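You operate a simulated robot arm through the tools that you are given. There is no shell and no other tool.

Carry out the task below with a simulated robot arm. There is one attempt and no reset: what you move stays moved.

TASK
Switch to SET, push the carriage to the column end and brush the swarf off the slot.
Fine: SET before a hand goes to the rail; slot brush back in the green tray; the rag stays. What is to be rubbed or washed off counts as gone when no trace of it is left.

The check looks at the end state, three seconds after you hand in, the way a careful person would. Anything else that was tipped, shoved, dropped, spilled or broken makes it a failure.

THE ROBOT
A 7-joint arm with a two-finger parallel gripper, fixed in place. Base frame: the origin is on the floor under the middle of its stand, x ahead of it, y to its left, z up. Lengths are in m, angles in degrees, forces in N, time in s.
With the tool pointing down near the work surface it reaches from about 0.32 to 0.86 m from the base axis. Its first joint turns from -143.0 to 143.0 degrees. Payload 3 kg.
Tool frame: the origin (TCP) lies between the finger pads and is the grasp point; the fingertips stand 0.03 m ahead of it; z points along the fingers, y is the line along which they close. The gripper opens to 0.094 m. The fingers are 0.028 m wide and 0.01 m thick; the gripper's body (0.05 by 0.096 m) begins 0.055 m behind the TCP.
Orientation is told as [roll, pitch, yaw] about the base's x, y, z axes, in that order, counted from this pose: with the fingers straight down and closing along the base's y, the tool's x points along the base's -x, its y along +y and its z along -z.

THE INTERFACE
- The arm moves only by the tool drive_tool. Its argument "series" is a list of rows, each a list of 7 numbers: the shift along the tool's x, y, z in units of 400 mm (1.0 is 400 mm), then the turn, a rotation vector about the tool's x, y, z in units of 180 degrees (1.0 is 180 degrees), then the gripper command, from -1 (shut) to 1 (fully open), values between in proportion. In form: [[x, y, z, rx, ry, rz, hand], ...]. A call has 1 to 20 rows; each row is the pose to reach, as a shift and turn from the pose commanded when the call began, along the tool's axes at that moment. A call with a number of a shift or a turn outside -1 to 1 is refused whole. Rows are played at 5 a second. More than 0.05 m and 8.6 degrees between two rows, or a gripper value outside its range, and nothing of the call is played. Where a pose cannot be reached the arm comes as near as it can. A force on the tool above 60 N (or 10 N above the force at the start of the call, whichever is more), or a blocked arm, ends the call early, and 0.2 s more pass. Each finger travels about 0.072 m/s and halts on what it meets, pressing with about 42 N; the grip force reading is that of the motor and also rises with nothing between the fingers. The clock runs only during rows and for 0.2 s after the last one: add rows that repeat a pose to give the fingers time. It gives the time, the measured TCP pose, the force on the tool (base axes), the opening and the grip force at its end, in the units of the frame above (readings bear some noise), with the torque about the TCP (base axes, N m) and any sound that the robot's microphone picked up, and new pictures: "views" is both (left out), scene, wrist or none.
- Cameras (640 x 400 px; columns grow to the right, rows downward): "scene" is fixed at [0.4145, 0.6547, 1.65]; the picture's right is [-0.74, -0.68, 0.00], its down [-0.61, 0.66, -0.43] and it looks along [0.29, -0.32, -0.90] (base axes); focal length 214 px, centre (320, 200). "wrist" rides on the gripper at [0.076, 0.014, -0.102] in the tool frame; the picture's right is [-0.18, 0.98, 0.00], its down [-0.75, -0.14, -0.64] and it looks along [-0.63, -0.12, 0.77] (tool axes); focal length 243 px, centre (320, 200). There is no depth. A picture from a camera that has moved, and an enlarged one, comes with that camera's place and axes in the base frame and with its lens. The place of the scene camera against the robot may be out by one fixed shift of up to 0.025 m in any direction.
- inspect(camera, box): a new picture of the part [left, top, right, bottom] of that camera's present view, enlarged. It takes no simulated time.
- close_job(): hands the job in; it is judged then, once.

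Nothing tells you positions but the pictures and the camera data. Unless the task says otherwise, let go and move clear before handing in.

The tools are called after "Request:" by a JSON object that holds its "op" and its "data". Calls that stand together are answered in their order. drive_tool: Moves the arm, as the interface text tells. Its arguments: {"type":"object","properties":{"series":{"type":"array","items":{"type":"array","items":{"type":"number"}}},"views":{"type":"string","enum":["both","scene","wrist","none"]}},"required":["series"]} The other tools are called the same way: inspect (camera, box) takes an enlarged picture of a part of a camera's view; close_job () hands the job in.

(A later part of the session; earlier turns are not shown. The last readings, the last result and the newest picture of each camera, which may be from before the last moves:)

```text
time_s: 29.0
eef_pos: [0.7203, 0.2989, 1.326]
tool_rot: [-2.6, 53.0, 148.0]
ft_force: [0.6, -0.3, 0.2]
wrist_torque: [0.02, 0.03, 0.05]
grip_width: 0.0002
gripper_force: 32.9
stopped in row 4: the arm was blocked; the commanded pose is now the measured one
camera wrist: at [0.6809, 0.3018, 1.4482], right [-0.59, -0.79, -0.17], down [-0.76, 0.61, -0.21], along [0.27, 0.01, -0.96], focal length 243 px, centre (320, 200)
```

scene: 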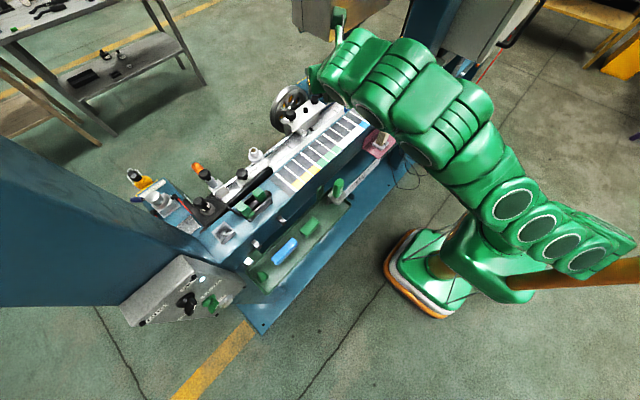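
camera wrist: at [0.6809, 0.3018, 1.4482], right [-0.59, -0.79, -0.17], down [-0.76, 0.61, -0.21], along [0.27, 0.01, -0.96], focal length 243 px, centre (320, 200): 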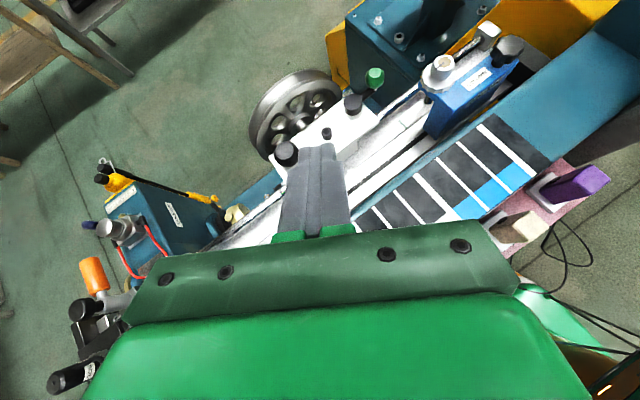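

The arm stalled again while re-posing, with no contact force. I'll continue to the desired orientation in smaller, slower steps.

Request:
{"op": "drive_tool", "data": {"series": [[-0.013, -0.01, -0.006, 0.012, -0.0046, -0.0116, -1], [-0.025, -0.021, -0.011, 0.024, -0.0092, -0.0231, -1], [-0.038, -0.031, -0.017, 0.036, -0.0138, -0.0347, -1], [-0.051, -0.042, -0.022, 0.048, -0.0184, -0.0462, -1], [-0.063, -0.052, -0.028, 0.06, -0.023, -0.0578, -1], [-0.076, -0.063, -0.033, 0.072, -0.0276, -0.0694, -1], [-0.089, -0.073, -0.039, 0.084, -0.0322, -0.0809, -1], [-0.102, -0.084, -0.044, 0.096, -0.0368, -0.0925, -1], [-0.114, -0.094, -0.05, 0.108, -0.0414, -0.104, -1], [-0.127, -0.105, -0.055, 0.12, -0.046, -0.1156, -1]]}}

```text
time_s: 31.2
eef_pos: [0.7016, 0.3598, 1.2993]
tool_rot: [0.2, 45.0, -179.9]
ft_force: [0.8, 0.5, -0.2]
wrist_torque: [-0.03, -0.01, -0.01]
grip_width: 0.0003
gripper_force: 33.2
camera wrist: at [0.682, 0.3465, 1.4261], right [-0.13, -0.98, -0.13], down [-0.99, 0.14, -0.08], along [0.1, 0.12, -0.99], focal length 243 px, centre (320, 200)
```

scene: 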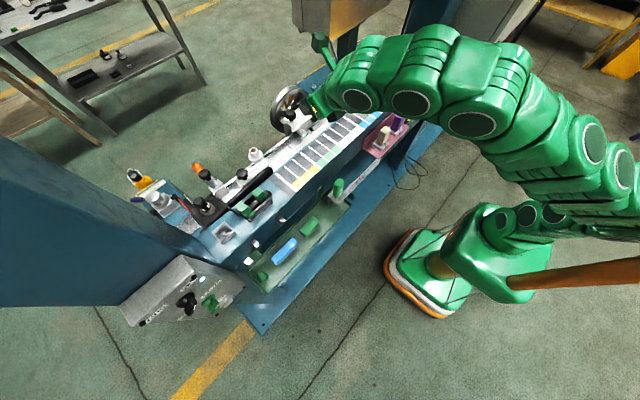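
wrist: 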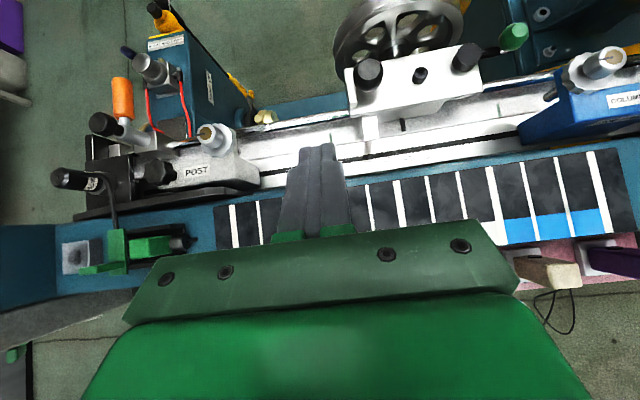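

Pose reached cleanly. I'll advance along the tool axis to hover behind the carriage's left end, stopping short to check.

Request:
{"op": "drive_tool", "data": {"series": [[-0.013, -0.006, 0.09, 0, 0, 0, -1], [-0.026, -0.012, 0.18, 0, 0, 0, -1], [-0.039, -0.016, 0.27, 0, 0, 0, -1], [-0.05, -0.02, 0.36, 0, 0, 0, -1]]}}

Request:
{"op": "inspect", "data": {"camera": "wrist", "box": [250, 20, 450, 170]}}

Request:
{"op": "inspect", "data": {"camera": "scene", "box": [230, 70, 350, 170]}}

```text
time_s: 32.2
eef_pos: [0.7896, 0.3678, 1.1828]
tool_rot: [0.2, 44.9, -179.9]
ft_force: [-0.3, 0.6, 0.5]
wrist_torque: [0.01, -0.02, 0.01]
grip_width: 0.0
gripper_force: 33.1
camera wrist: at [0.7702, 0.3538, 1.3092], right [-0.13, -0.98, -0.13], down [-0.99, 0.14, -0.08], along [0.09, 0.12, -0.99], focal length 243 px, centre (320, 200)
```

scene: 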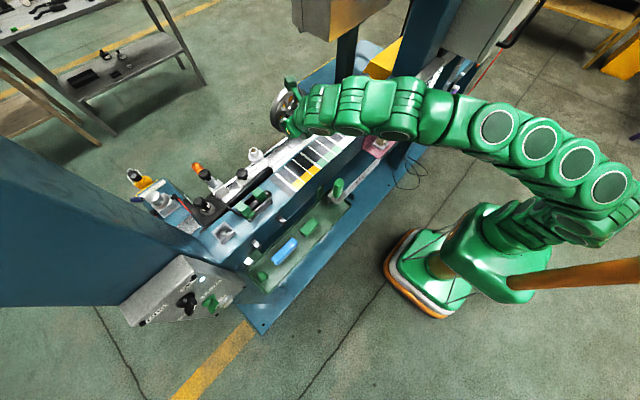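
wrist: 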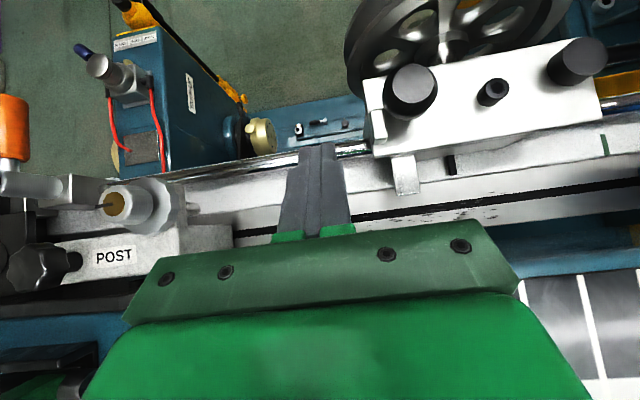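

```text
2.67 times, centred on (350, 95) of wrist
camera zoom: at [0.7702, 0.3538, 1.3092], right [-0.13, -0.98, -0.13], down [-0.99, 0.14, -0.08], along [0.09, 0.12, -0.99], focal length 647 px, centre (240, 480)
```

zoom: 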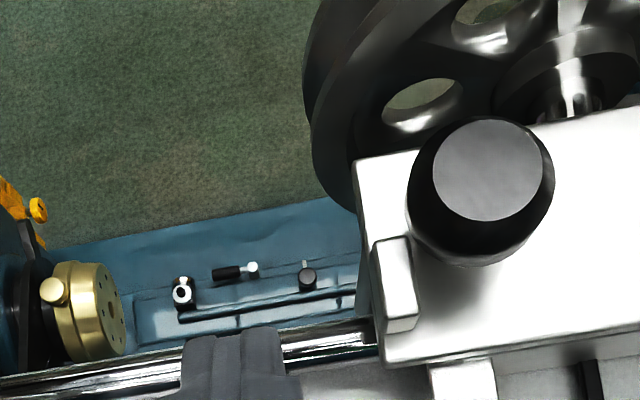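

```text
4.00 times, centred on (290, 120) of scene
camera zoom: at [0.4145, 0.6547, 1.65], right [-0.74, -0.68, 0.0], down [-0.61, 0.66, -0.43], along [0.29, -0.32, -0.9], focal length 858 px, centre (440, 520)
```

zoom: 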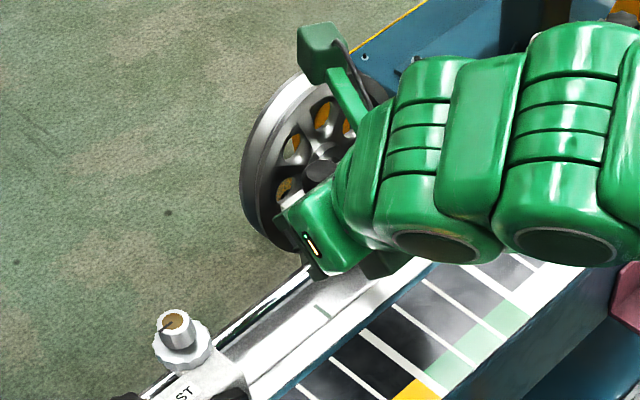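

Very clear: plate left end at y≈0.328, x 0.82–0.886, fingertips still above and to its left. I'll lower the tips to plate height, then push slowly toward -y.

Request:
{"op": "drive_tool", "data": {"series": [[-0.011, 0, 0.08, 0, 0, 0, -1], [-0.022, 0, 0.161, 0, 0, 0, -1]]}}

Request:
{"op": "inspect", "data": {"camera": "wrist", "box": [250, 50, 450, 200]}}

```text
time_s: 32.8
eef_pos: [0.8276, 0.3677, 1.1325]
tool_rot: [0.1, 44.9, -180.0]
ft_force: [-0.7, 0.1, 0.5]
wrist_torque: [-0.04, -0.02, -0.03]
grip_width: 0.0002
gripper_force: 32.9
camera wrist: at [0.8092, 0.3534, 1.2592], right [-0.13, -0.98, -0.13], down [-0.99, 0.14, -0.08], along [0.09, 0.12, -0.99], focal length 243 px, centre (320, 200)
```

scene: 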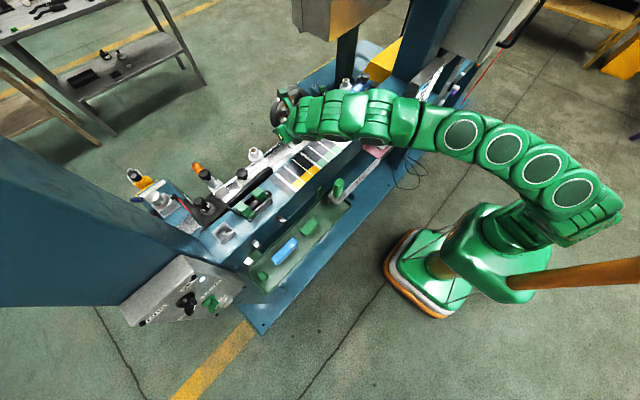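
wrist: 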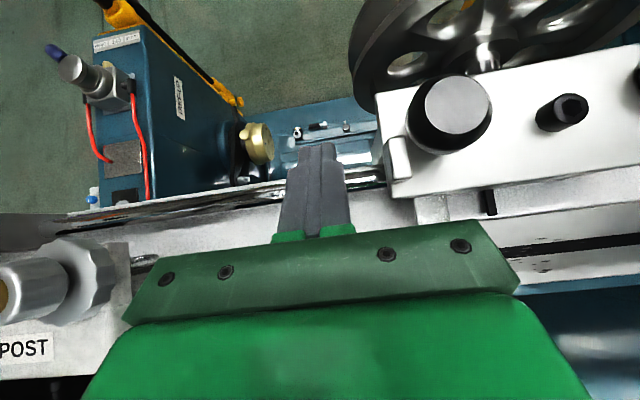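

```text
2.67 times, centred on (350, 125) of wrist
camera zoom: at [0.8092, 0.3534, 1.2592], right [-0.13, -0.98, -0.13], down [-0.99, 0.14, -0.08], along [0.09, 0.12, -0.99], focal length 647 px, centre (240, 400)
```

zoom: 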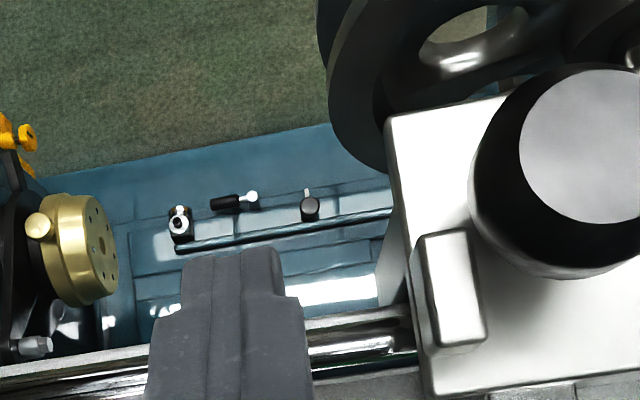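

Fingertips sit behind the carriage end at the right height. Pushing toward -y at a gentle pace, first 60 mm.

Request:
{"op": "drive_tool", "data": {"series": [[0, 0.03, 0, 0, 0, 0, -1], [0, 0.06, 0, 0, 0, 0, -1], [0, 0.08, 0, 0, 0, 0, -1], [0, 0.1, 0, 0, 0, 0, -1], [0, 0.12, 0, 0, 0, 0, -1], [0, 0.14, 0, 0, 0, 0, -1], [0, 0.15, 0, 0, 0, 0, -1]]}}

Request:
{"op": "inspect", "data": {"camera": "wrist", "box": [250, 20, 630, 260]}}

```text
time_s: 34.4
eef_pos: [0.8262, 0.3082, 1.1322]
tool_rot: [0.2, 44.9, -179.9]
ft_force: [0.5, 2.9, 0.3]
wrist_torque: [0.05, -0.02, 0.04]
grip_width: 0.0001
gripper_force: 33.5
camera wrist: at [0.8089, 0.2938, 1.2583], right [-0.13, -0.98, -0.13], down [-0.99, 0.14, -0.08], along [0.09, 0.12, -0.99], focal length 243 px, centre (320, 200)
```

scene: 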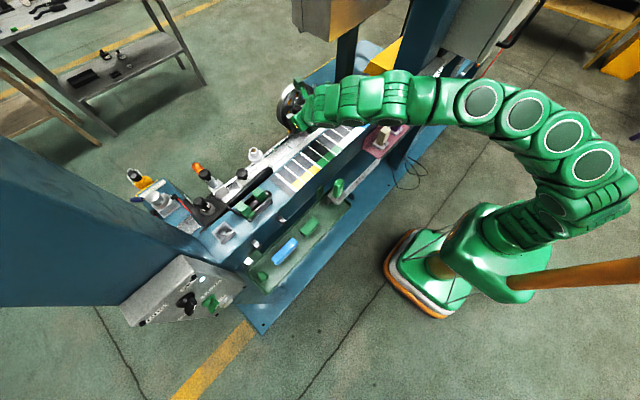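
wrist: 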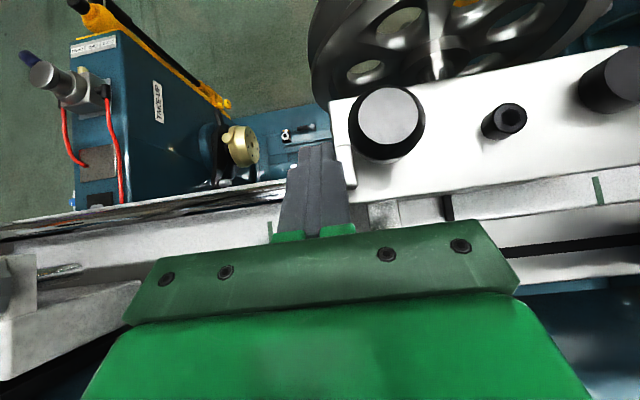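

```text
1.67 times, centred on (440, 140) of wrist
camera zoom: at [0.8089, 0.2938, 1.2583], right [-0.13, -0.98, -0.13], down [-0.99, 0.14, -0.08], along [0.09, 0.12, -0.99], focal length 404 px, centre (120, 300)
```

zoom: 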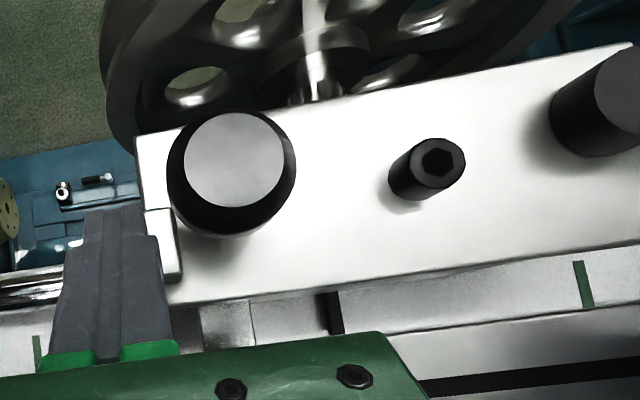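

The carriage slides with about 3 N. Continuing toward the column in small steps.

Request:
{"op": "drive_tool", "data": {"series": [[0, 0.02, 0, 0, 0, 0, -1], [0, 0.04, 0, 0, 0, 0, -1], [0, 0.055, 0, 0, 0, 0, -1], [0, 0.07, 0, 0, 0, 0, -1]]}}

Request:
{"op": "inspect", "data": {"camera": "scene", "box": [260, 60, 400, 160]}}

```text
time_s: 35.4
eef_pos: [0.8285, 0.2796, 1.1335]
tool_rot: [0.2, 44.9, -180.0]
ft_force: [-0.6, 2.0, 2.2]
wrist_torque: [0.01, -0.02, 0.02]
grip_width: 0.0001
gripper_force: 33.1
camera wrist: at [0.8099, 0.2647, 1.2593], right [-0.13, -0.98, -0.13], down [-0.99, 0.14, -0.08], along [0.1, 0.12, -0.99], focal length 243 px, centre (320, 200)
```

scene: 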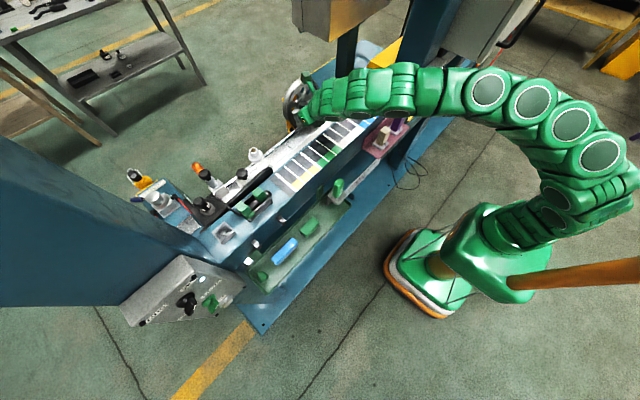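
wrist: 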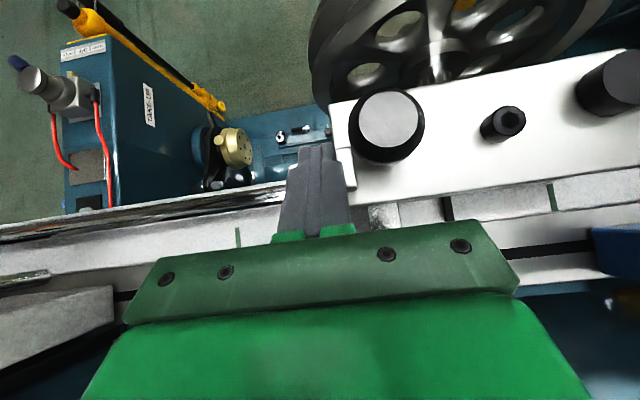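

```text
4.00 times, centred on (330, 110) of scene
camera zoom: at [0.4145, 0.6547, 1.65], right [-0.74, -0.68, 0.0], down [-0.61, 0.66, -0.43], along [0.29, -0.32, -0.9], focal length 858 px, centre (280, 560)
```

zoom: 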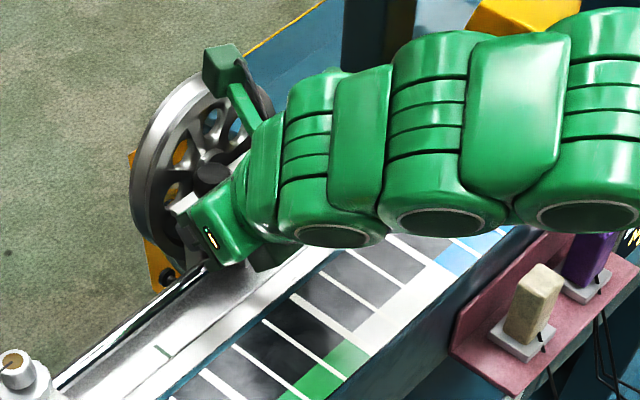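

Still moving freely; continuing in small steps until the stop is felt.

Request:
{"op": "drive_tool", "data": {"series": [[0, 0.0125, 0, 0, 0, 0, -1], [0, 0.025, 0, 0, 0, 0, -1], [0, 0.0375, 0, 0, 0, 0, -1], [0, 0.05, 0, 0, 0, 0, -1]], "views": "wrist"}}

Request:
{"op": "inspect", "data": {"camera": "wrist", "box": [400, 20, 640, 260]}}

```text
time_s: 36.4
eef_pos: [0.8274, 0.2596, 1.132]
tool_rot: [0.2, 45.1, -180.0]
ft_force: [-4.1, 2.5, 15.1]
wrist_torque: [-0.17, 0.06, -0.04]
grip_width: 0.0
gripper_force: 32.7
camera wrist: at [0.8089, 0.2455, 1.2581], right [-0.13, -0.98, -0.13], down [-0.99, 0.14, -0.08], along [0.1, 0.12, -0.99], focal length 243 px, centre (320, 200)
```

wrist: 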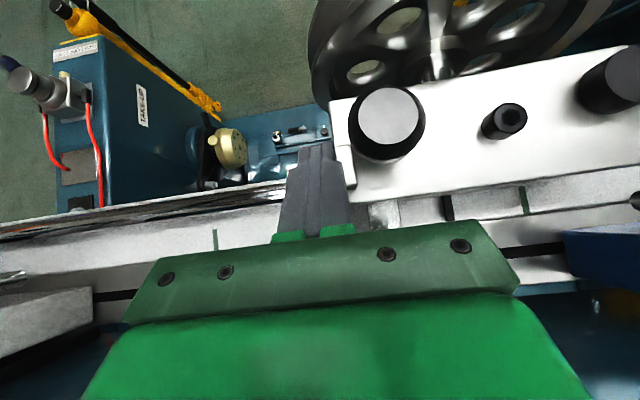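

```text
1.67 times, centred on (520, 140) of wrist
camera zoom: at [0.8089, 0.2455, 1.2581], right [-0.13, -0.98, -0.13], down [-0.99, 0.14, -0.08], along [0.1, 0.12, -0.99], focal length 404 px, centre (-13, 300)
```

zoom: 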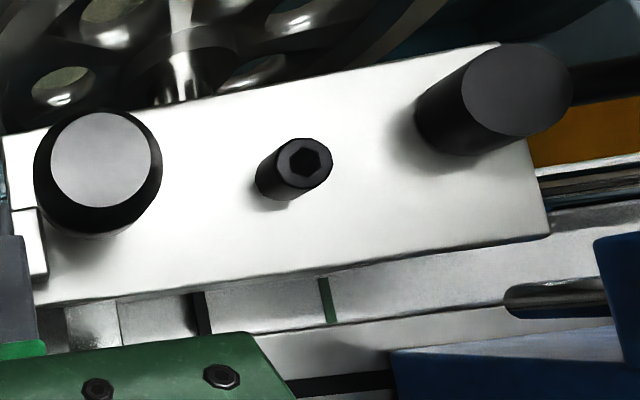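

A 15 N upward force appeared, so I'll hold and re-read before pushing more.

Request:
{"op": "drive_tool", "data": {"series": [[0, 0, 0, 0, 0, 0, -1]], "views": "wrist"}}

Request:
{"op": "inspect", "data": {"camera": "wrist", "box": [260, 130, 420, 250]}}

Request:
{"op": "inspect", "data": {"camera": "scene", "box": [260, 70, 340, 140]}}

```text
time_s: 36.8
eef_pos: [0.8269, 0.2585, 1.1319]
tool_rot: [0.2, 45.0, -179.9]
ft_force: [-8.1, 2.0, 14.6]
wrist_torque: [-0.13, -0.01, -0.06]
grip_width: 0.0
gripper_force: 32.5
camera wrist: at [0.8089, 0.2454, 1.2581], right [-0.13, -0.98, -0.13], down [-0.99, 0.14, -0.08], along [0.1, 0.12, -0.99], focal length 243 px, centre (320, 200)
```

wrist: 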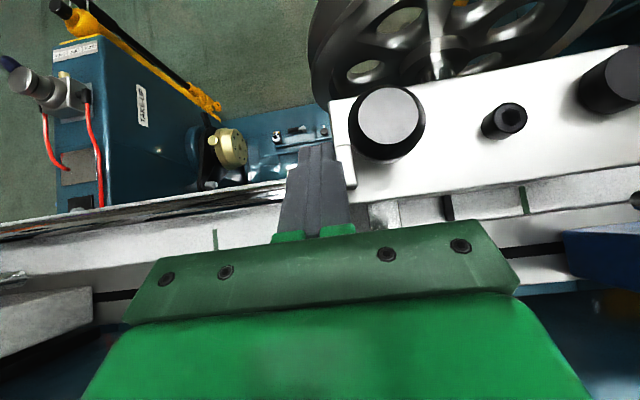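

```text
3.33 times, centred on (340, 190) of wrist
camera zoom: at [0.8089, 0.2454, 1.2581], right [-0.13, -0.98, -0.13], down [-0.99, 0.14, -0.08], along [0.1, 0.12, -0.99], focal length 809 px, centre (253, 233)
```

zoom: 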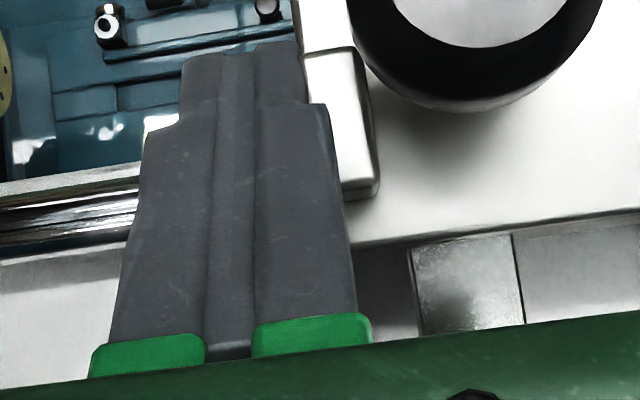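

```text
5.71 times, centred on (300, 105) of scene
camera zoom: at [0.4145, 0.6547, 1.65], right [-0.74, -0.68, 0.0], down [-0.61, 0.66, -0.43], along [0.29, -0.32, -0.9], focal length 1226 px, centre (434, 743)
```

zoom: 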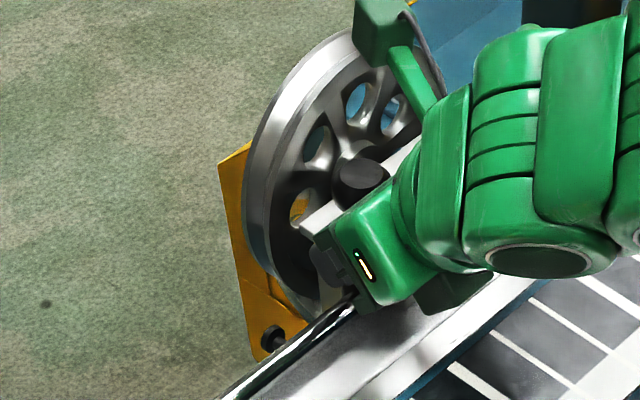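

The force acts along the tool axis, so the tip is probably pressing on the chrome rod. I'll lift 5 mm and re-check.

Request:
{"op": "drive_tool", "data": {"series": [[0.005, 0, -0.005, 0, 0, 0, -1], [0.009, 0, -0.009, 0, 0, 0, -1]], "views": "wrist"}}

```text
time_s: 37.4
eef_pos: [0.828, 0.259, 1.137]
tool_rot: [0.2, 45.0, -180.1]
ft_force: [0.2, 0.1, 0.7]
wrist_torque: [0.02, 0.05, -0.02]
grip_width: 0.0
gripper_force: 32.9
camera wrist: at [0.8095, 0.2451, 1.2632], right [-0.13, -0.98, -0.13], down [-0.99, 0.14, -0.08], along [0.1, 0.12, -0.99], focal length 243 px, centre (320, 200)
```

wrist: 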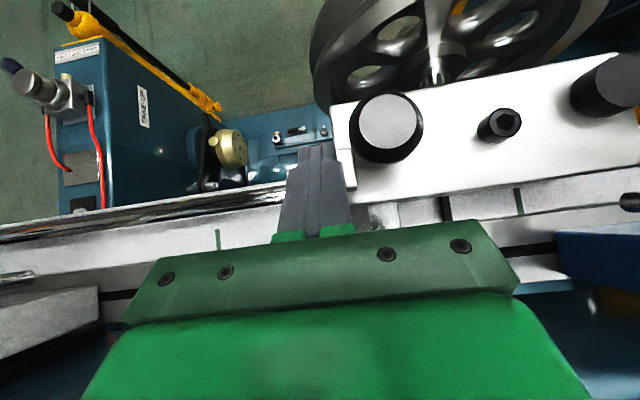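

That was it; the force is gone. Continuing the push toward the column.

Request:
{"op": "drive_tool", "data": {"series": [[0, 0.0125, 0, 0, 0, 0, -1], [0, 0.025, 0, 0, 0, 0, -1], [0, 0.0375, 0, 0, 0, 0, -1], [0, 0.05, 0, 0, 0, 0, -1]], "views": "both"}}

Request:
{"op": "inspect", "data": {"camera": "wrist", "box": [400, 20, 640, 260]}}

```text
time_s: 38.4
eef_pos: [0.8274, 0.2398, 1.137]
tool_rot: [0.1, 45.0, -180.0]
ft_force: [-1.9, 1.8, 0.3]
wrist_torque: [0.04, 0.03, 0.01]
grip_width: 0.0002
gripper_force: 32.6
camera wrist: at [0.8089, 0.2253, 1.2639], right [-0.13, -0.98, -0.13], down [-0.99, 0.14, -0.08], along [0.1, 0.12, -0.99], focal length 243 px, centre (320, 200)
```

scene: 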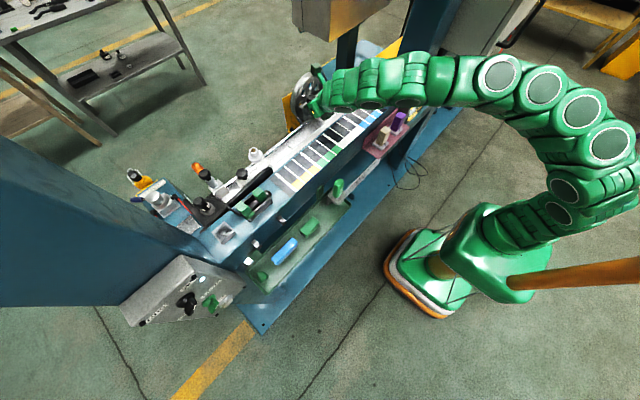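
wrist: 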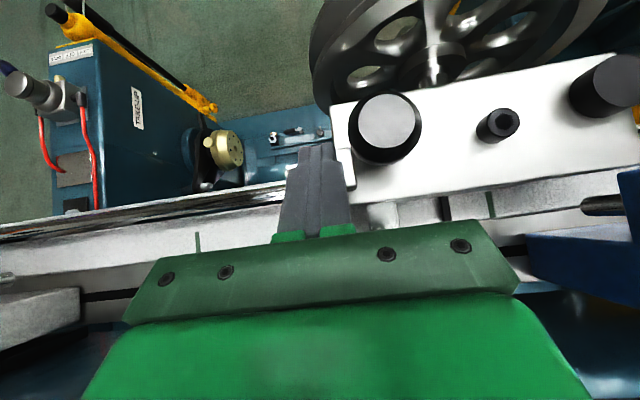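

```text
1.67 times, centred on (520, 140) of wrist
camera zoom: at [0.8089, 0.2253, 1.2639], right [-0.13, -0.98, -0.13], down [-0.99, 0.14, -0.08], along [0.1, 0.12, -0.99], focal length 404 px, centre (-13, 300)
```

zoom: 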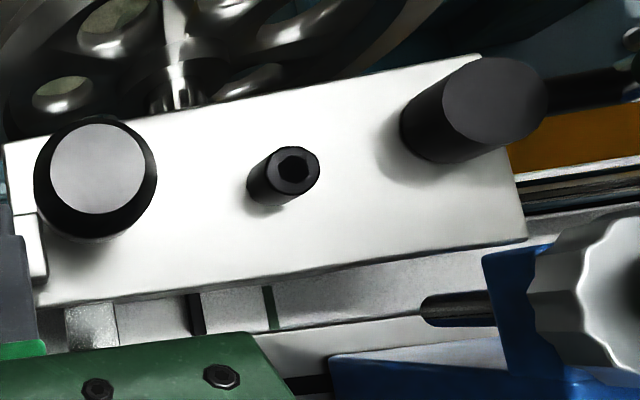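

The column's plunger now shows ahead of the carriage's lower block, about 3 cm to go. Continuing.

Request:
{"op": "drive_tool", "data": {"series": [[0, 0.0125, 0, 0, 0, 0, -1], [0, 0.025, 0, 0, 0, 0, -1], [0, 0.0375, 0, 0, 0, 0, -1], [0, 0.05, 0, 0, 0, 0, -1]], "views": "wrist"}}

Request:
{"op": "inspect", "data": {"camera": "wrist", "box": [400, 20, 640, 260]}}

```text
time_s: 39.4
eef_pos: [0.827, 0.2186, 1.1374]
tool_rot: [0.3, 44.9, -179.9]
ft_force: [0.0, 1.8, 0.1]
wrist_torque: [0.08, -0.03, 0.03]
grip_width: 0.0
gripper_force: 33.7
camera wrist: at [0.8094, 0.2051, 1.263], right [-0.13, -0.98, -0.13], down [-0.99, 0.14, -0.08], along [0.1, 0.12, -0.99], focal length 243 px, centre (320, 200)
```

wrist: 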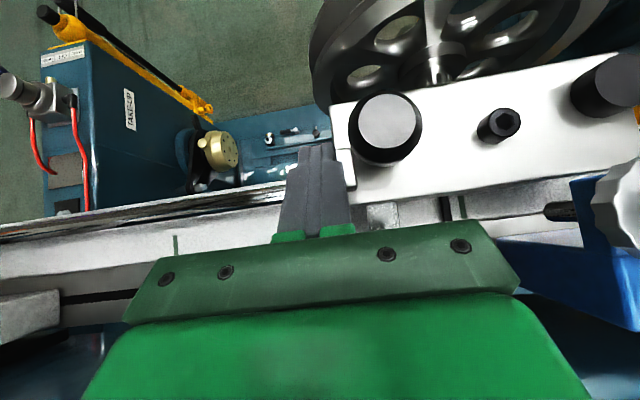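

```text
1.67 times, centred on (520, 140) of wrist
camera zoom: at [0.8094, 0.2051, 1.263], right [-0.13, -0.98, -0.13], down [-0.99, 0.14, -0.08], along [0.1, 0.12, -0.99], focal length 404 px, centre (-13, 300)
```

zoom: 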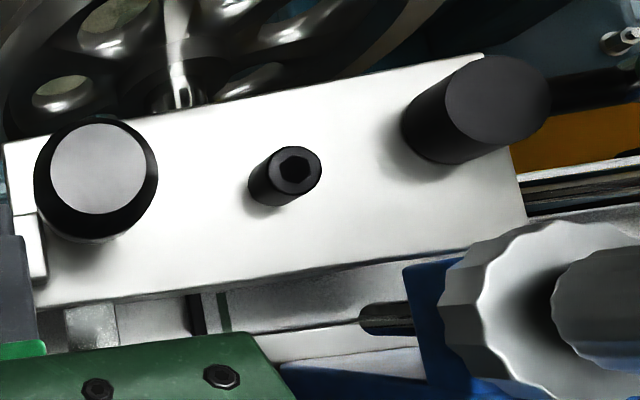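

Nearly at the plunger. Continuing with finer steps and watching the force.

Request:
{"op": "drive_tool", "data": {"series": [[0, 0.0075, 0, 0, 0, 0, -1], [0, 0.015, 0, 0, 0, 0, -1], [0, 0.0225, 0, 0, 0, 0, -1], [0, 0.03, 0, 0, 0, 0, -1]], "views": "wrist"}}

Request:
{"op": "inspect", "data": {"camera": "wrist", "box": [400, 20, 640, 260]}}

```text
time_s: 40.4
eef_pos: [0.8282, 0.2075, 1.137]
tool_rot: [0.2, 44.9, -180.1]
ft_force: [-1.8, 2.1, 0.5]
wrist_torque: [0.06, 0.06, 0.03]
grip_width: 0.0002
gripper_force: 32.8
camera wrist: at [0.8089, 0.1933, 1.2631], right [-0.13, -0.98, -0.13], down [-0.99, 0.14, -0.08], along [0.1, 0.12, -0.99], focal length 243 px, centre (320, 200)
```

wrist: 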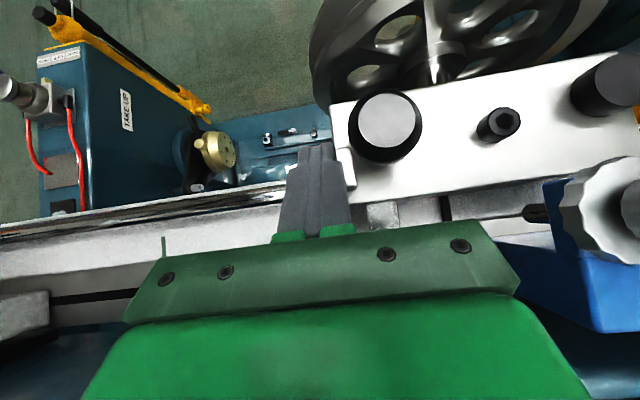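

```text
1.67 times, centred on (520, 140) of wrist
camera zoom: at [0.8089, 0.1933, 1.2631], right [-0.13, -0.98, -0.13], down [-0.99, 0.14, -0.08], along [0.1, 0.12, -0.99], focal length 404 px, centre (-13, 300)
```

zoom: 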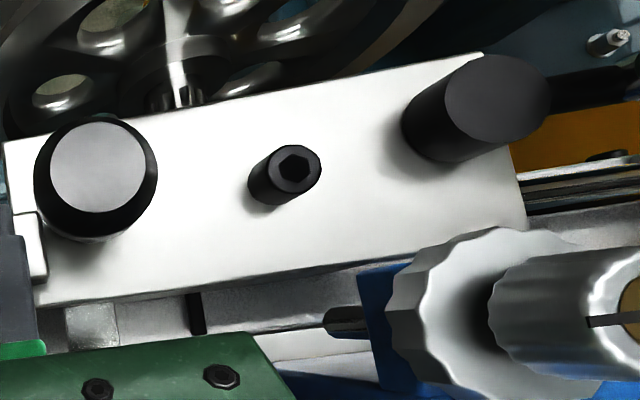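

The remaining gap is between the carriage's black pin and the column plunger, about 45 mm; gripper clearance to the column knob stays about 10 mm. Continuing 20 mm and re-checking.

Request:
{"op": "drive_tool", "data": {"series": [[0, 0.0125, 0, 0, 0, 0, -1], [0, 0.025, 0, 0, 0, 0, -1], [0, 0.0375, 0, 0, 0, 0, -1], [0, 0.05, 0, 0, 0, 0, -1]], "views": "both"}}

Request:
{"op": "inspect", "data": {"camera": "wrist", "box": [400, 20, 640, 260]}}

Request:
{"op": "inspect", "data": {"camera": "scene", "box": [290, 60, 400, 140]}}

```text
time_s: 41.4
eef_pos: [0.8261, 0.1873, 1.1382]
tool_rot: [0.1, 45.0, -179.9]
ft_force: [-0.7, 2.3, 1.0]
wrist_torque: [0.03, -0.04, 0.04]
grip_width: 0.0
gripper_force: 33.3
camera wrist: at [0.8085, 0.1728, 1.2638], right [-0.13, -0.98, -0.13], down [-0.99, 0.14, -0.08], along [0.1, 0.12, -0.99], focal length 243 px, centre (320, 200)
```

scene: 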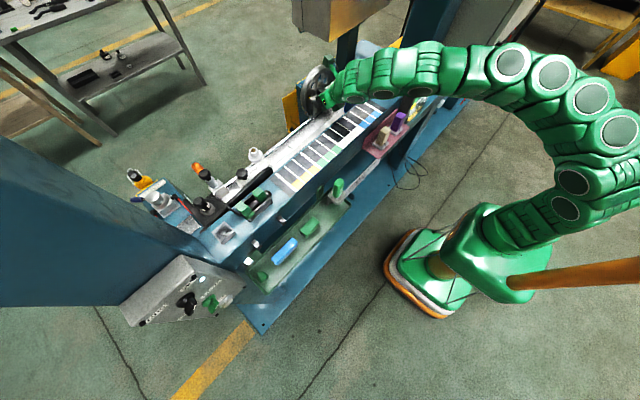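
wrist: 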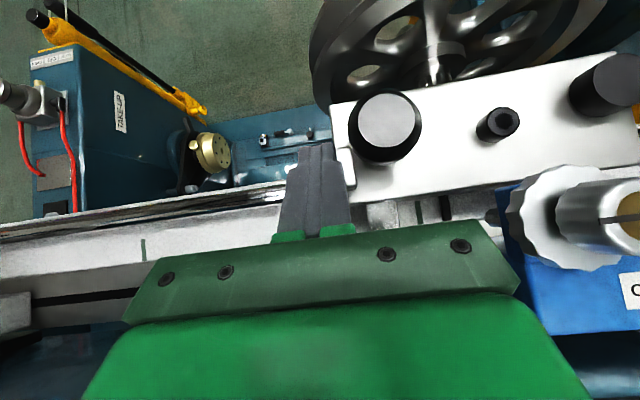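

```text
1.67 times, centred on (520, 140) of wrist
camera zoom: at [0.8085, 0.1728, 1.2638], right [-0.13, -0.98, -0.13], down [-0.99, 0.14, -0.08], along [0.1, 0.12, -0.99], focal length 404 px, centre (-13, 300)
```

zoom: 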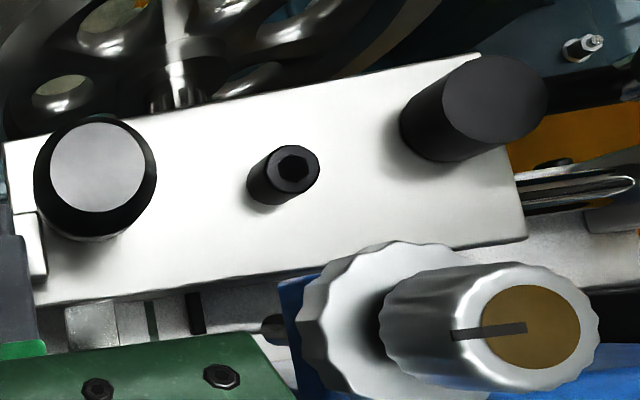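

```text
5.00 times, centred on (345, 100) of scene
camera zoom: at [0.4145, 0.6547, 1.65], right [-0.74, -0.68, 0.0], down [-0.61, 0.66, -0.43], along [0.29, -0.32, -0.9], focal length 1072 px, centre (195, 700)
```

zoom: 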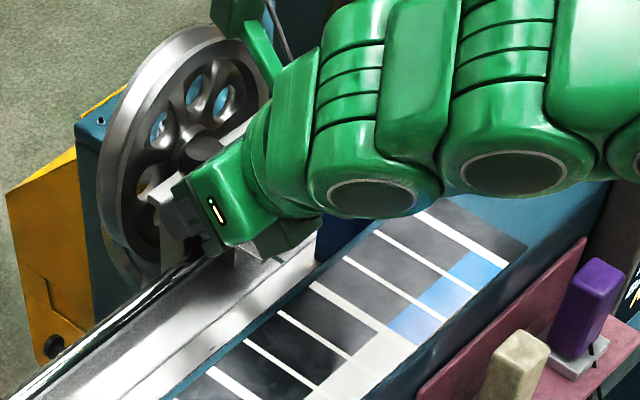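

About 25 mm remains between pin and plunger. Pushing another 15 mm.

Request:
{"op": "drive_tool", "data": {"series": [[0, 0.0125, 0, 0, 0, 0, -1], [0, 0.025, 0, 0, 0, 0, -1], [0, 0.0375, 0, 0, 0, 0, -1]], "views": "wrist"}}

Request:
{"op": "inspect", "data": {"camera": "wrist", "box": [380, 100, 580, 260]}}

```text
time_s: 42.2
eef_pos: [0.8271, 0.1724, 1.1366]
tool_rot: [0.3, 45.0, -179.9]
ft_force: [-1.8, 3.1, -0.9]
wrist_torque: [0.03, 0.03, 0.02]
grip_width: 0.0002
gripper_force: 33.1
camera wrist: at [0.8084, 0.1586, 1.2632], right [-0.13, -0.98, -0.13], down [-0.99, 0.14, -0.08], along [0.09, 0.12, -0.99], focal length 243 px, centre (320, 200)
```

wrist: 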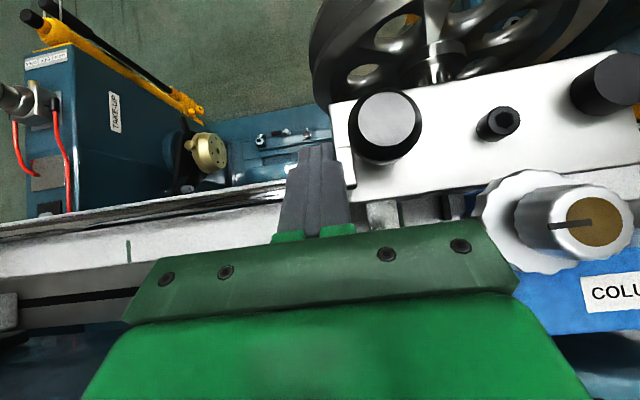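

```text
2.50 times, centred on (480, 180) of wrist
camera zoom: at [0.8084, 0.1586, 1.2632], right [-0.13, -0.98, -0.13], down [-0.99, 0.14, -0.08], along [0.09, 0.12, -0.99], focal length 606 px, centre (-80, 250)
```

zoom: 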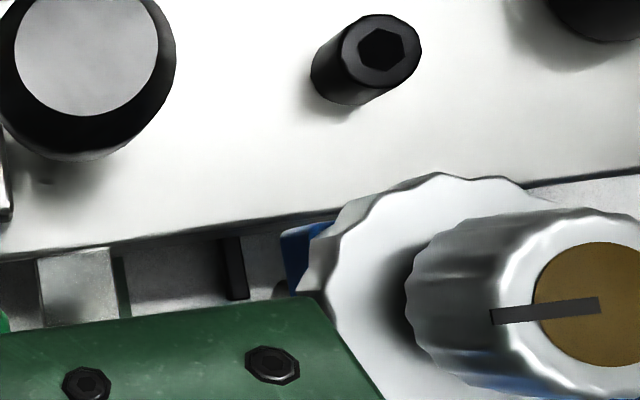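

About 10 mm remains. Continuing in 2.5 mm steps until firm contact.

Request:
{"op": "drive_tool", "data": {"series": [[0, 0.006, 0, 0, 0, 0, -1], [0, 0.012, 0, 0, 0, 0, -1], [0, 0.018, 0, 0, 0, 0, -1], [0, 0.024, 0, 0, 0, 0, -1]], "views": "wrist"}}

Request:
{"op": "inspect", "data": {"camera": "wrist", "box": [380, 100, 580, 260]}}

```text
time_s: 43.2
eef_pos: [0.8285, 0.1632, 1.1375]
tool_rot: [0.2, 45.0, -179.9]
ft_force: [0.0, 2.3, -2.1]
wrist_torque: [0.05, 0.0, 0.05]
grip_width: 0.0
gripper_force: 32.5
camera wrist: at [0.8089, 0.1489, 1.264], right [-0.13, -0.98, -0.13], down [-0.99, 0.14, -0.08], along [0.1, 0.12, -0.99], focal length 243 px, centre (320, 200)
```

wrist: 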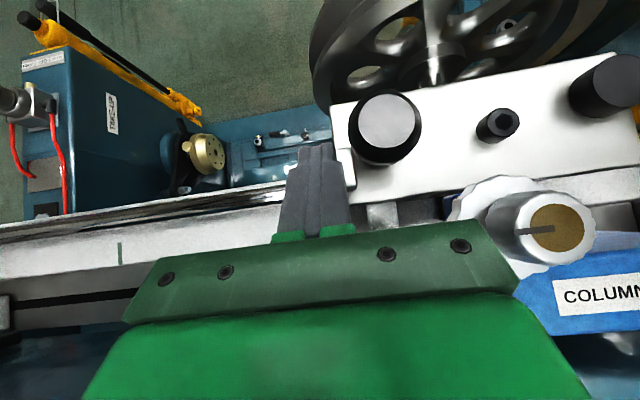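

```text
2.50 times, centred on (480, 180) of wrist
camera zoom: at [0.8089, 0.1489, 1.264], right [-0.13, -0.98, -0.13], down [-0.99, 0.14, -0.08], along [0.1, 0.12, -0.99], focal length 606 px, centre (-80, 250)
```

zoom: 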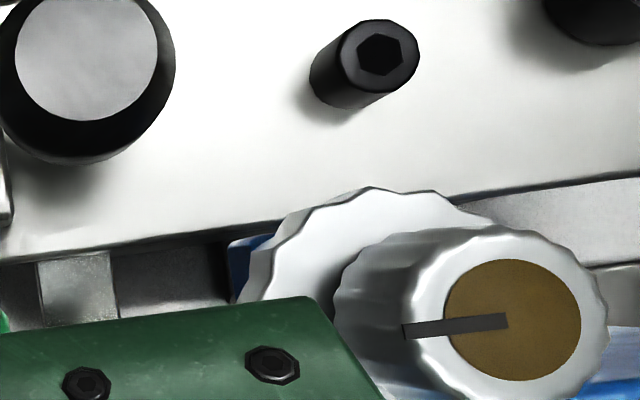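

The pin is right beside the column now but there's no firm stop yet. To keep the gripper clear of the column knob I'll shift 8 mm back in x, then push on carefully.

Request:
{"op": "drive_tool", "data": {"series": [[0, -0.01, 0, 0, 0, 0, -1], [-0.0141, -0.01, -0.0141, 0, 0, 0, -1], [-0.0141, 0, -0.0141, 0, 0, 0, -1], [-0.0141, 0.006, -0.0141, 0, 0, 0, -1], [-0.0141, 0.012, -0.0141, 0, 0, 0, -1], [-0.0141, 0.016, -0.0141, 0, 0, 0, -1]], "views": "wrist"}}

Request:
{"op": "inspect", "data": {"camera": "wrist", "box": [380, 100, 580, 260]}}

```text
time_s: 44.6
eef_pos: [0.8191, 0.1558, 1.1368]
tool_rot: [0.1, 45.1, -180.0]
ft_force: [-2.0, 2.3, 0.9]
wrist_torque: [0.02, 0.01, 0.02]
grip_width: 0.0
gripper_force: 33.0
camera wrist: at [0.8011, 0.1421, 1.2633], right [-0.13, -0.98, -0.13], down [-0.99, 0.14, -0.08], along [0.1, 0.12, -0.99], focal length 243 px, centre (320, 200)
```

wrist: 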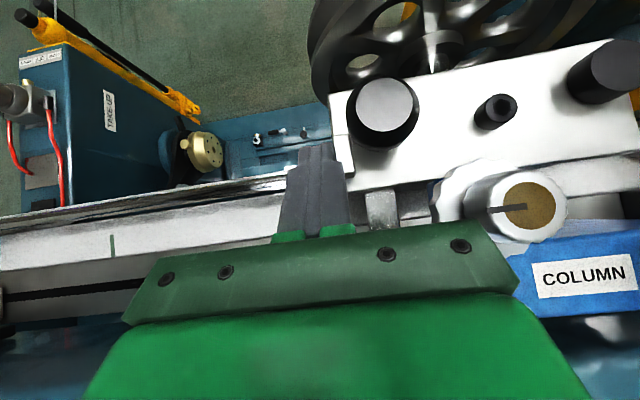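

```text
2.50 times, centred on (480, 180) of wrist
camera zoom: at [0.8011, 0.1421, 1.2633], right [-0.13, -0.98, -0.13], down [-0.99, 0.14, -0.08], along [0.1, 0.12, -0.99], focal length 606 px, centre (-80, 250)
```

zoom: 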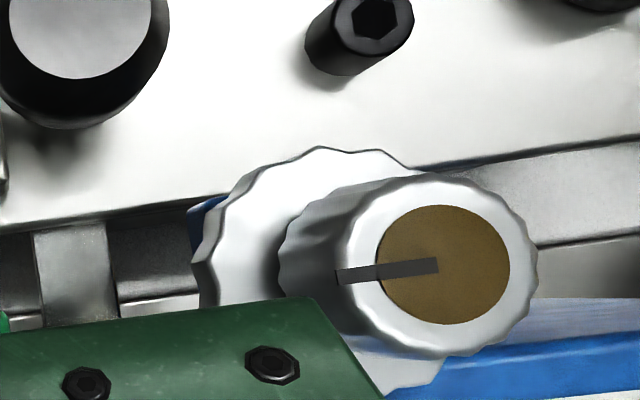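

No stop yet, and the column hides the pin. I'll back off and look at the column end from another angle before pushing further.

Request:
{"op": "drive_tool", "data": {"series": [[0, -0.03, 0, 0, 0, 0, -1], [0, -0.06, -0.04, 0, 0, 0, -1], [0, -0.09, -0.12, 0, 0, 0, -1], [0, -0.1, -0.21, 0, 0, 0, -1], [0, -0.1, -0.3, 0, 0, 0, -1], [0, -0.1, -0.39, 0, 0, 0, -1]], "views": "both"}}

Request:
{"op": "inspect", "data": {"camera": "wrist", "box": [320, 20, 560, 180]}}

```text
time_s: 46.0
eef_pos: [0.707, 0.1986, 1.2482]
tool_rot: [0.2, 44.9, -180.0]
ft_force: [-0.3, 0.2, -0.8]
wrist_torque: [0.02, -0.01, -0.02]
grip_width: 0.0002
gripper_force: 33.2
camera wrist: at [0.6893, 0.1846, 1.3744], right [-0.13, -0.98, -0.13], down [-0.99, 0.14, -0.08], along [0.1, 0.12, -0.99], focal length 243 px, centre (320, 200)
```

scene: 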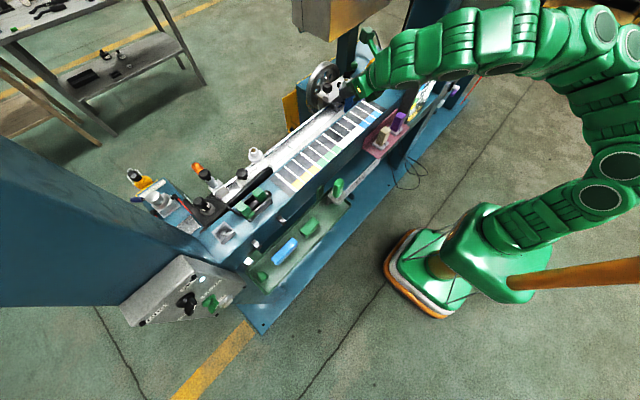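
wrist: 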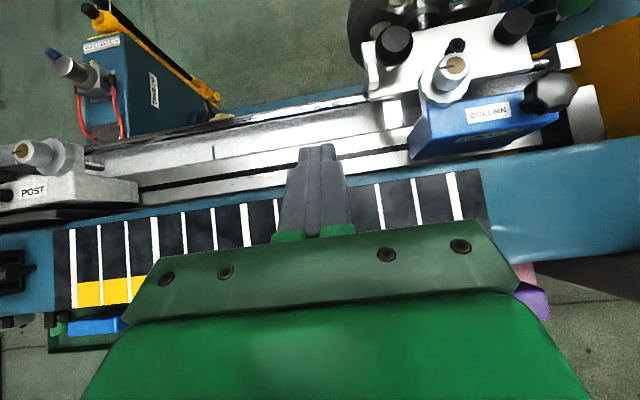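

```text
2.50 times, centred on (440, 100) of wrist
camera zoom: at [0.6893, 0.1846, 1.3744], right [-0.13, -0.98, -0.13], down [-0.99, 0.14, -0.08], along [0.1, 0.12, -0.99], focal length 606 px, centre (20, 450)
```

zoom: 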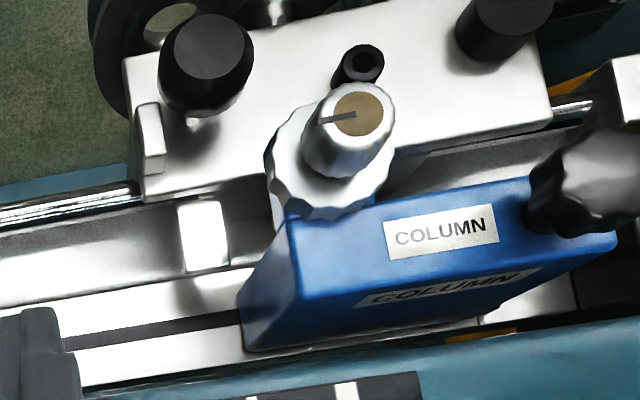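

The carriage plate slides behind the column; about 2–3 cm of travel remains before the tab or rod-end block stops it. To avoid the column knob I'll yaw the tool 25° so the gripper body trails on the +y side, turning slowly.

Request:
{"op": "drive_tool", "data": {"series": [[0, -0.01, -0.01, -0.0164, 0, 0.0164, -1], [0, -0.02, -0.02, -0.0327, 0, 0.0327, -1], [0, -0.03, -0.03, -0.0491, 0, 0.0491, -1], [0, -0.04, -0.04, -0.0655, 0, 0.0655, -1], [0, -0.05, -0.05, -0.0818, 0, 0.0818, -1], [0, -0.06, -0.06, -0.0982, 0, 0.0982, -1]], "views": "wrist"}}

Request:
{"op": "inspect", "data": {"camera": "wrist", "box": [320, 0, 560, 160]}}

```text
time_s: 47.4
eef_pos: [0.6908, 0.2221, 1.2651]
tool_rot: [0.2, 45.0, 154.9]
ft_force: [-1.1, 0.5, 0.6]
wrist_torque: [0.0, 0.0, 0.01]
grip_width: 0.0
gripper_force: 33.3
camera wrist: at [0.6687, 0.2171, 1.3908], right [-0.53, -0.84, -0.13], down [-0.83, 0.55, -0.08], along [0.14, 0.06, -0.99], focal length 243 px, centre (320, 200)
```

wrist: 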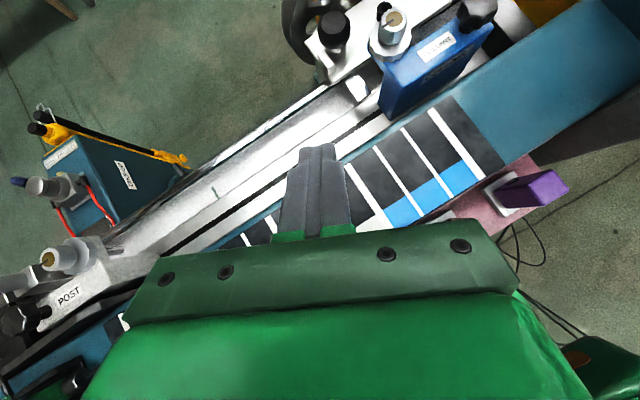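

```text
2.50 times, centred on (440, 80) of wrist
camera zoom: at [0.6687, 0.2171, 1.3908], right [-0.53, -0.84, -0.13], down [-0.83, 0.55, -0.08], along [0.14, 0.06, -0.99], focal length 606 px, centre (20, 500)
```

zoom: 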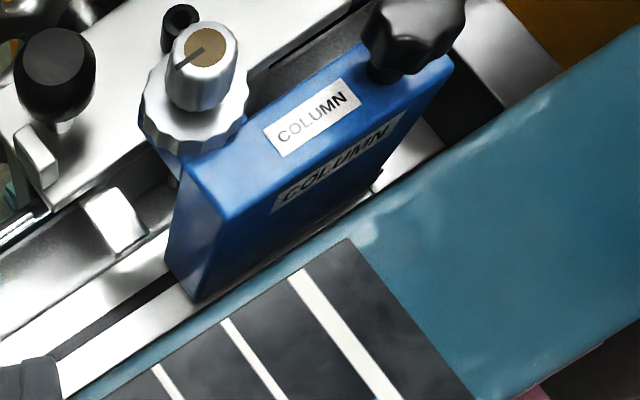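

Yawed cleanly. Now advancing to just behind the carriage's left end in this orientation.

Request:
{"op": "drive_tool", "data": {"series": [[0.005, -0.009, 0.08, 0, 0, 0, -1], [0.009, -0.017, 0.16, 0, 0, 0, -1], [0.014, -0.026, 0.24, 0, 0, 0, -1], [0.019, -0.035, 0.32, 0, 0, 0, -1], [0.023, -0.043, 0.4, 0, 0, 0, -1], [0.028, -0.052, 0.481, 0, 0, 0, -1]], "views": "wrist"}}

Request:
{"op": "inspect", "data": {"camera": "wrist", "box": [260, 60, 500, 220]}}

```text
time_s: 48.8
eef_pos: [0.8309, 0.1779, 1.1375]
tool_rot: [0.1, 45.1, 155.0]
ft_force: [0.7, -0.4, -0.9]
wrist_torque: [-0.01, 0.0, 0.01]
grip_width: 0.0
gripper_force: 33.0
camera wrist: at [0.8079, 0.1735, 1.2636], right [-0.54, -0.83, -0.13], down [-0.83, 0.55, -0.08], along [0.14, 0.06, -0.99], focal length 243 px, centre (320, 200)
```

wrist: 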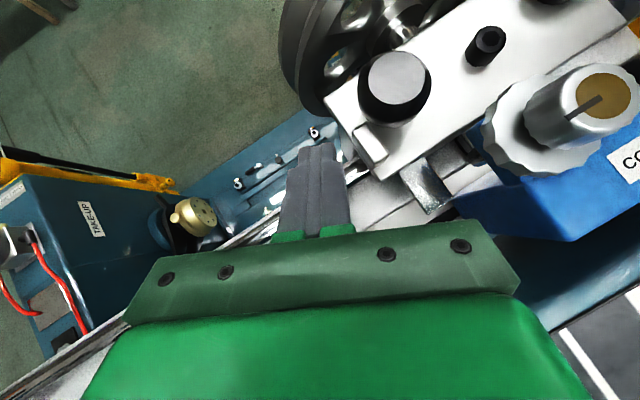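

```text
2.50 times, centred on (380, 140) of wrist
camera zoom: at [0.8079, 0.1735, 1.2636], right [-0.54, -0.83, -0.13], down [-0.83, 0.55, -0.08], along [0.14, 0.06, -0.99], focal length 606 px, centre (170, 350)
```

zoom: 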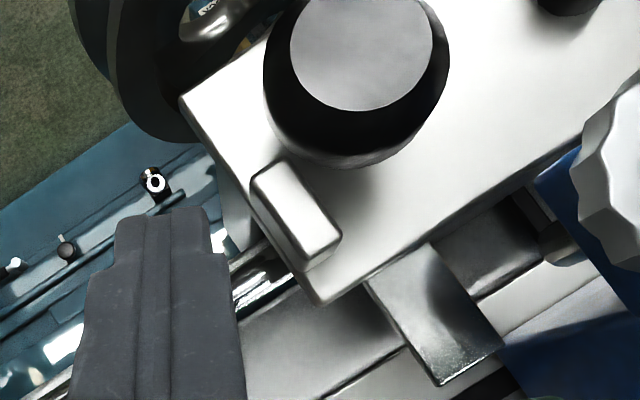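

This view shows the pin close to the column plunger. Zooming in on that spot.

Request:
{"op": "inspect", "data": {"camera": "wrist", "box": [420, 130, 500, 190]}}

```text
6.67 times, centred on (460, 160) of wrist
camera zoom: at [0.8079, 0.1735, 1.2636], right [-0.54, -0.83, -0.13], down [-0.83, 0.55, -0.08], along [0.14, 0.06, -0.99], focal length 1618 px, centre (-613, 467)
```

zoom: 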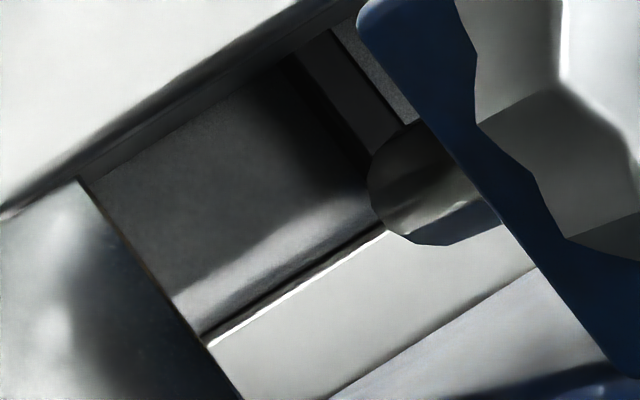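

The carriage tab will meet the plunger after about 20 mm more. Pushing on in this orientation.

Request:
{"op": "drive_tool", "data": {"series": [[0.0045, 0.0136, 0.0045, 0, 0, 0, -1], [0.009, 0.0272, 0.009, 0, 0, 0, -1], [0.0127, 0.0385, 0.0127, 0, 0, 0, -1], [0.0164, 0.0498, 0.0164, 0, 0, 0, -1], [0.02, 0.0612, 0.02, 0, 0, 0, -1]], "views": "wrist"}}

Request:
{"op": "inspect", "data": {"camera": "wrist", "box": [260, 60, 500, 220]}}

```text
time_s: 50.0
eef_pos: [0.8304, 0.1517, 1.1359]
tool_rot: [0.1, 45.1, 155.0]
ft_force: [0.7, 0.9, -0.3]
wrist_torque: [-0.02, 0.01, 0.02]
grip_width: 0.0
gripper_force: 32.5
camera wrist: at [0.8077, 0.1462, 1.2633], right [-0.54, -0.83, -0.13], down [-0.83, 0.55, -0.08], along [0.14, 0.06, -0.99], focal length 243 px, centre (320, 200)
```

wrist: 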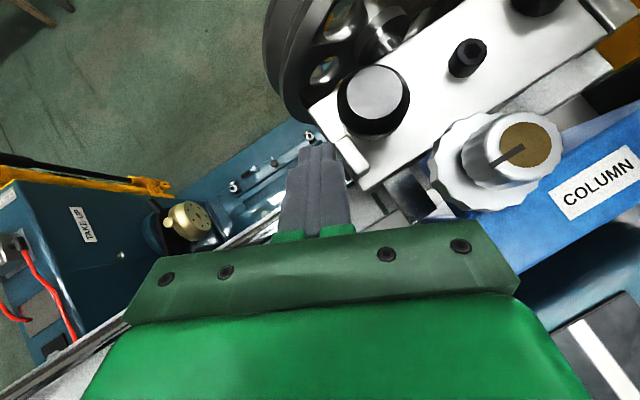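

```text
2.50 times, centred on (380, 140) of wrist
camera zoom: at [0.8077, 0.1462, 1.2633], right [-0.54, -0.83, -0.13], down [-0.83, 0.55, -0.08], along [0.14, 0.06, -0.99], focal length 606 px, centre (170, 350)
```

zoom: 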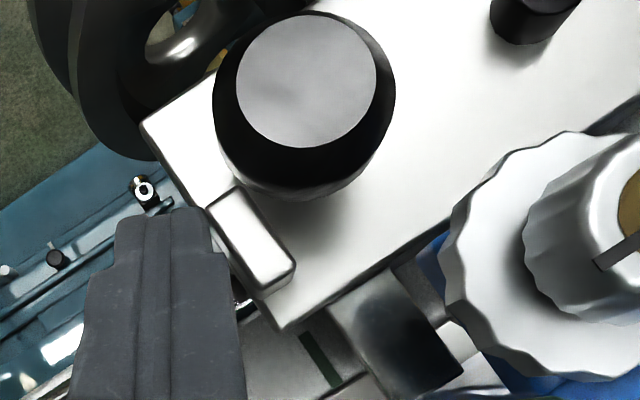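

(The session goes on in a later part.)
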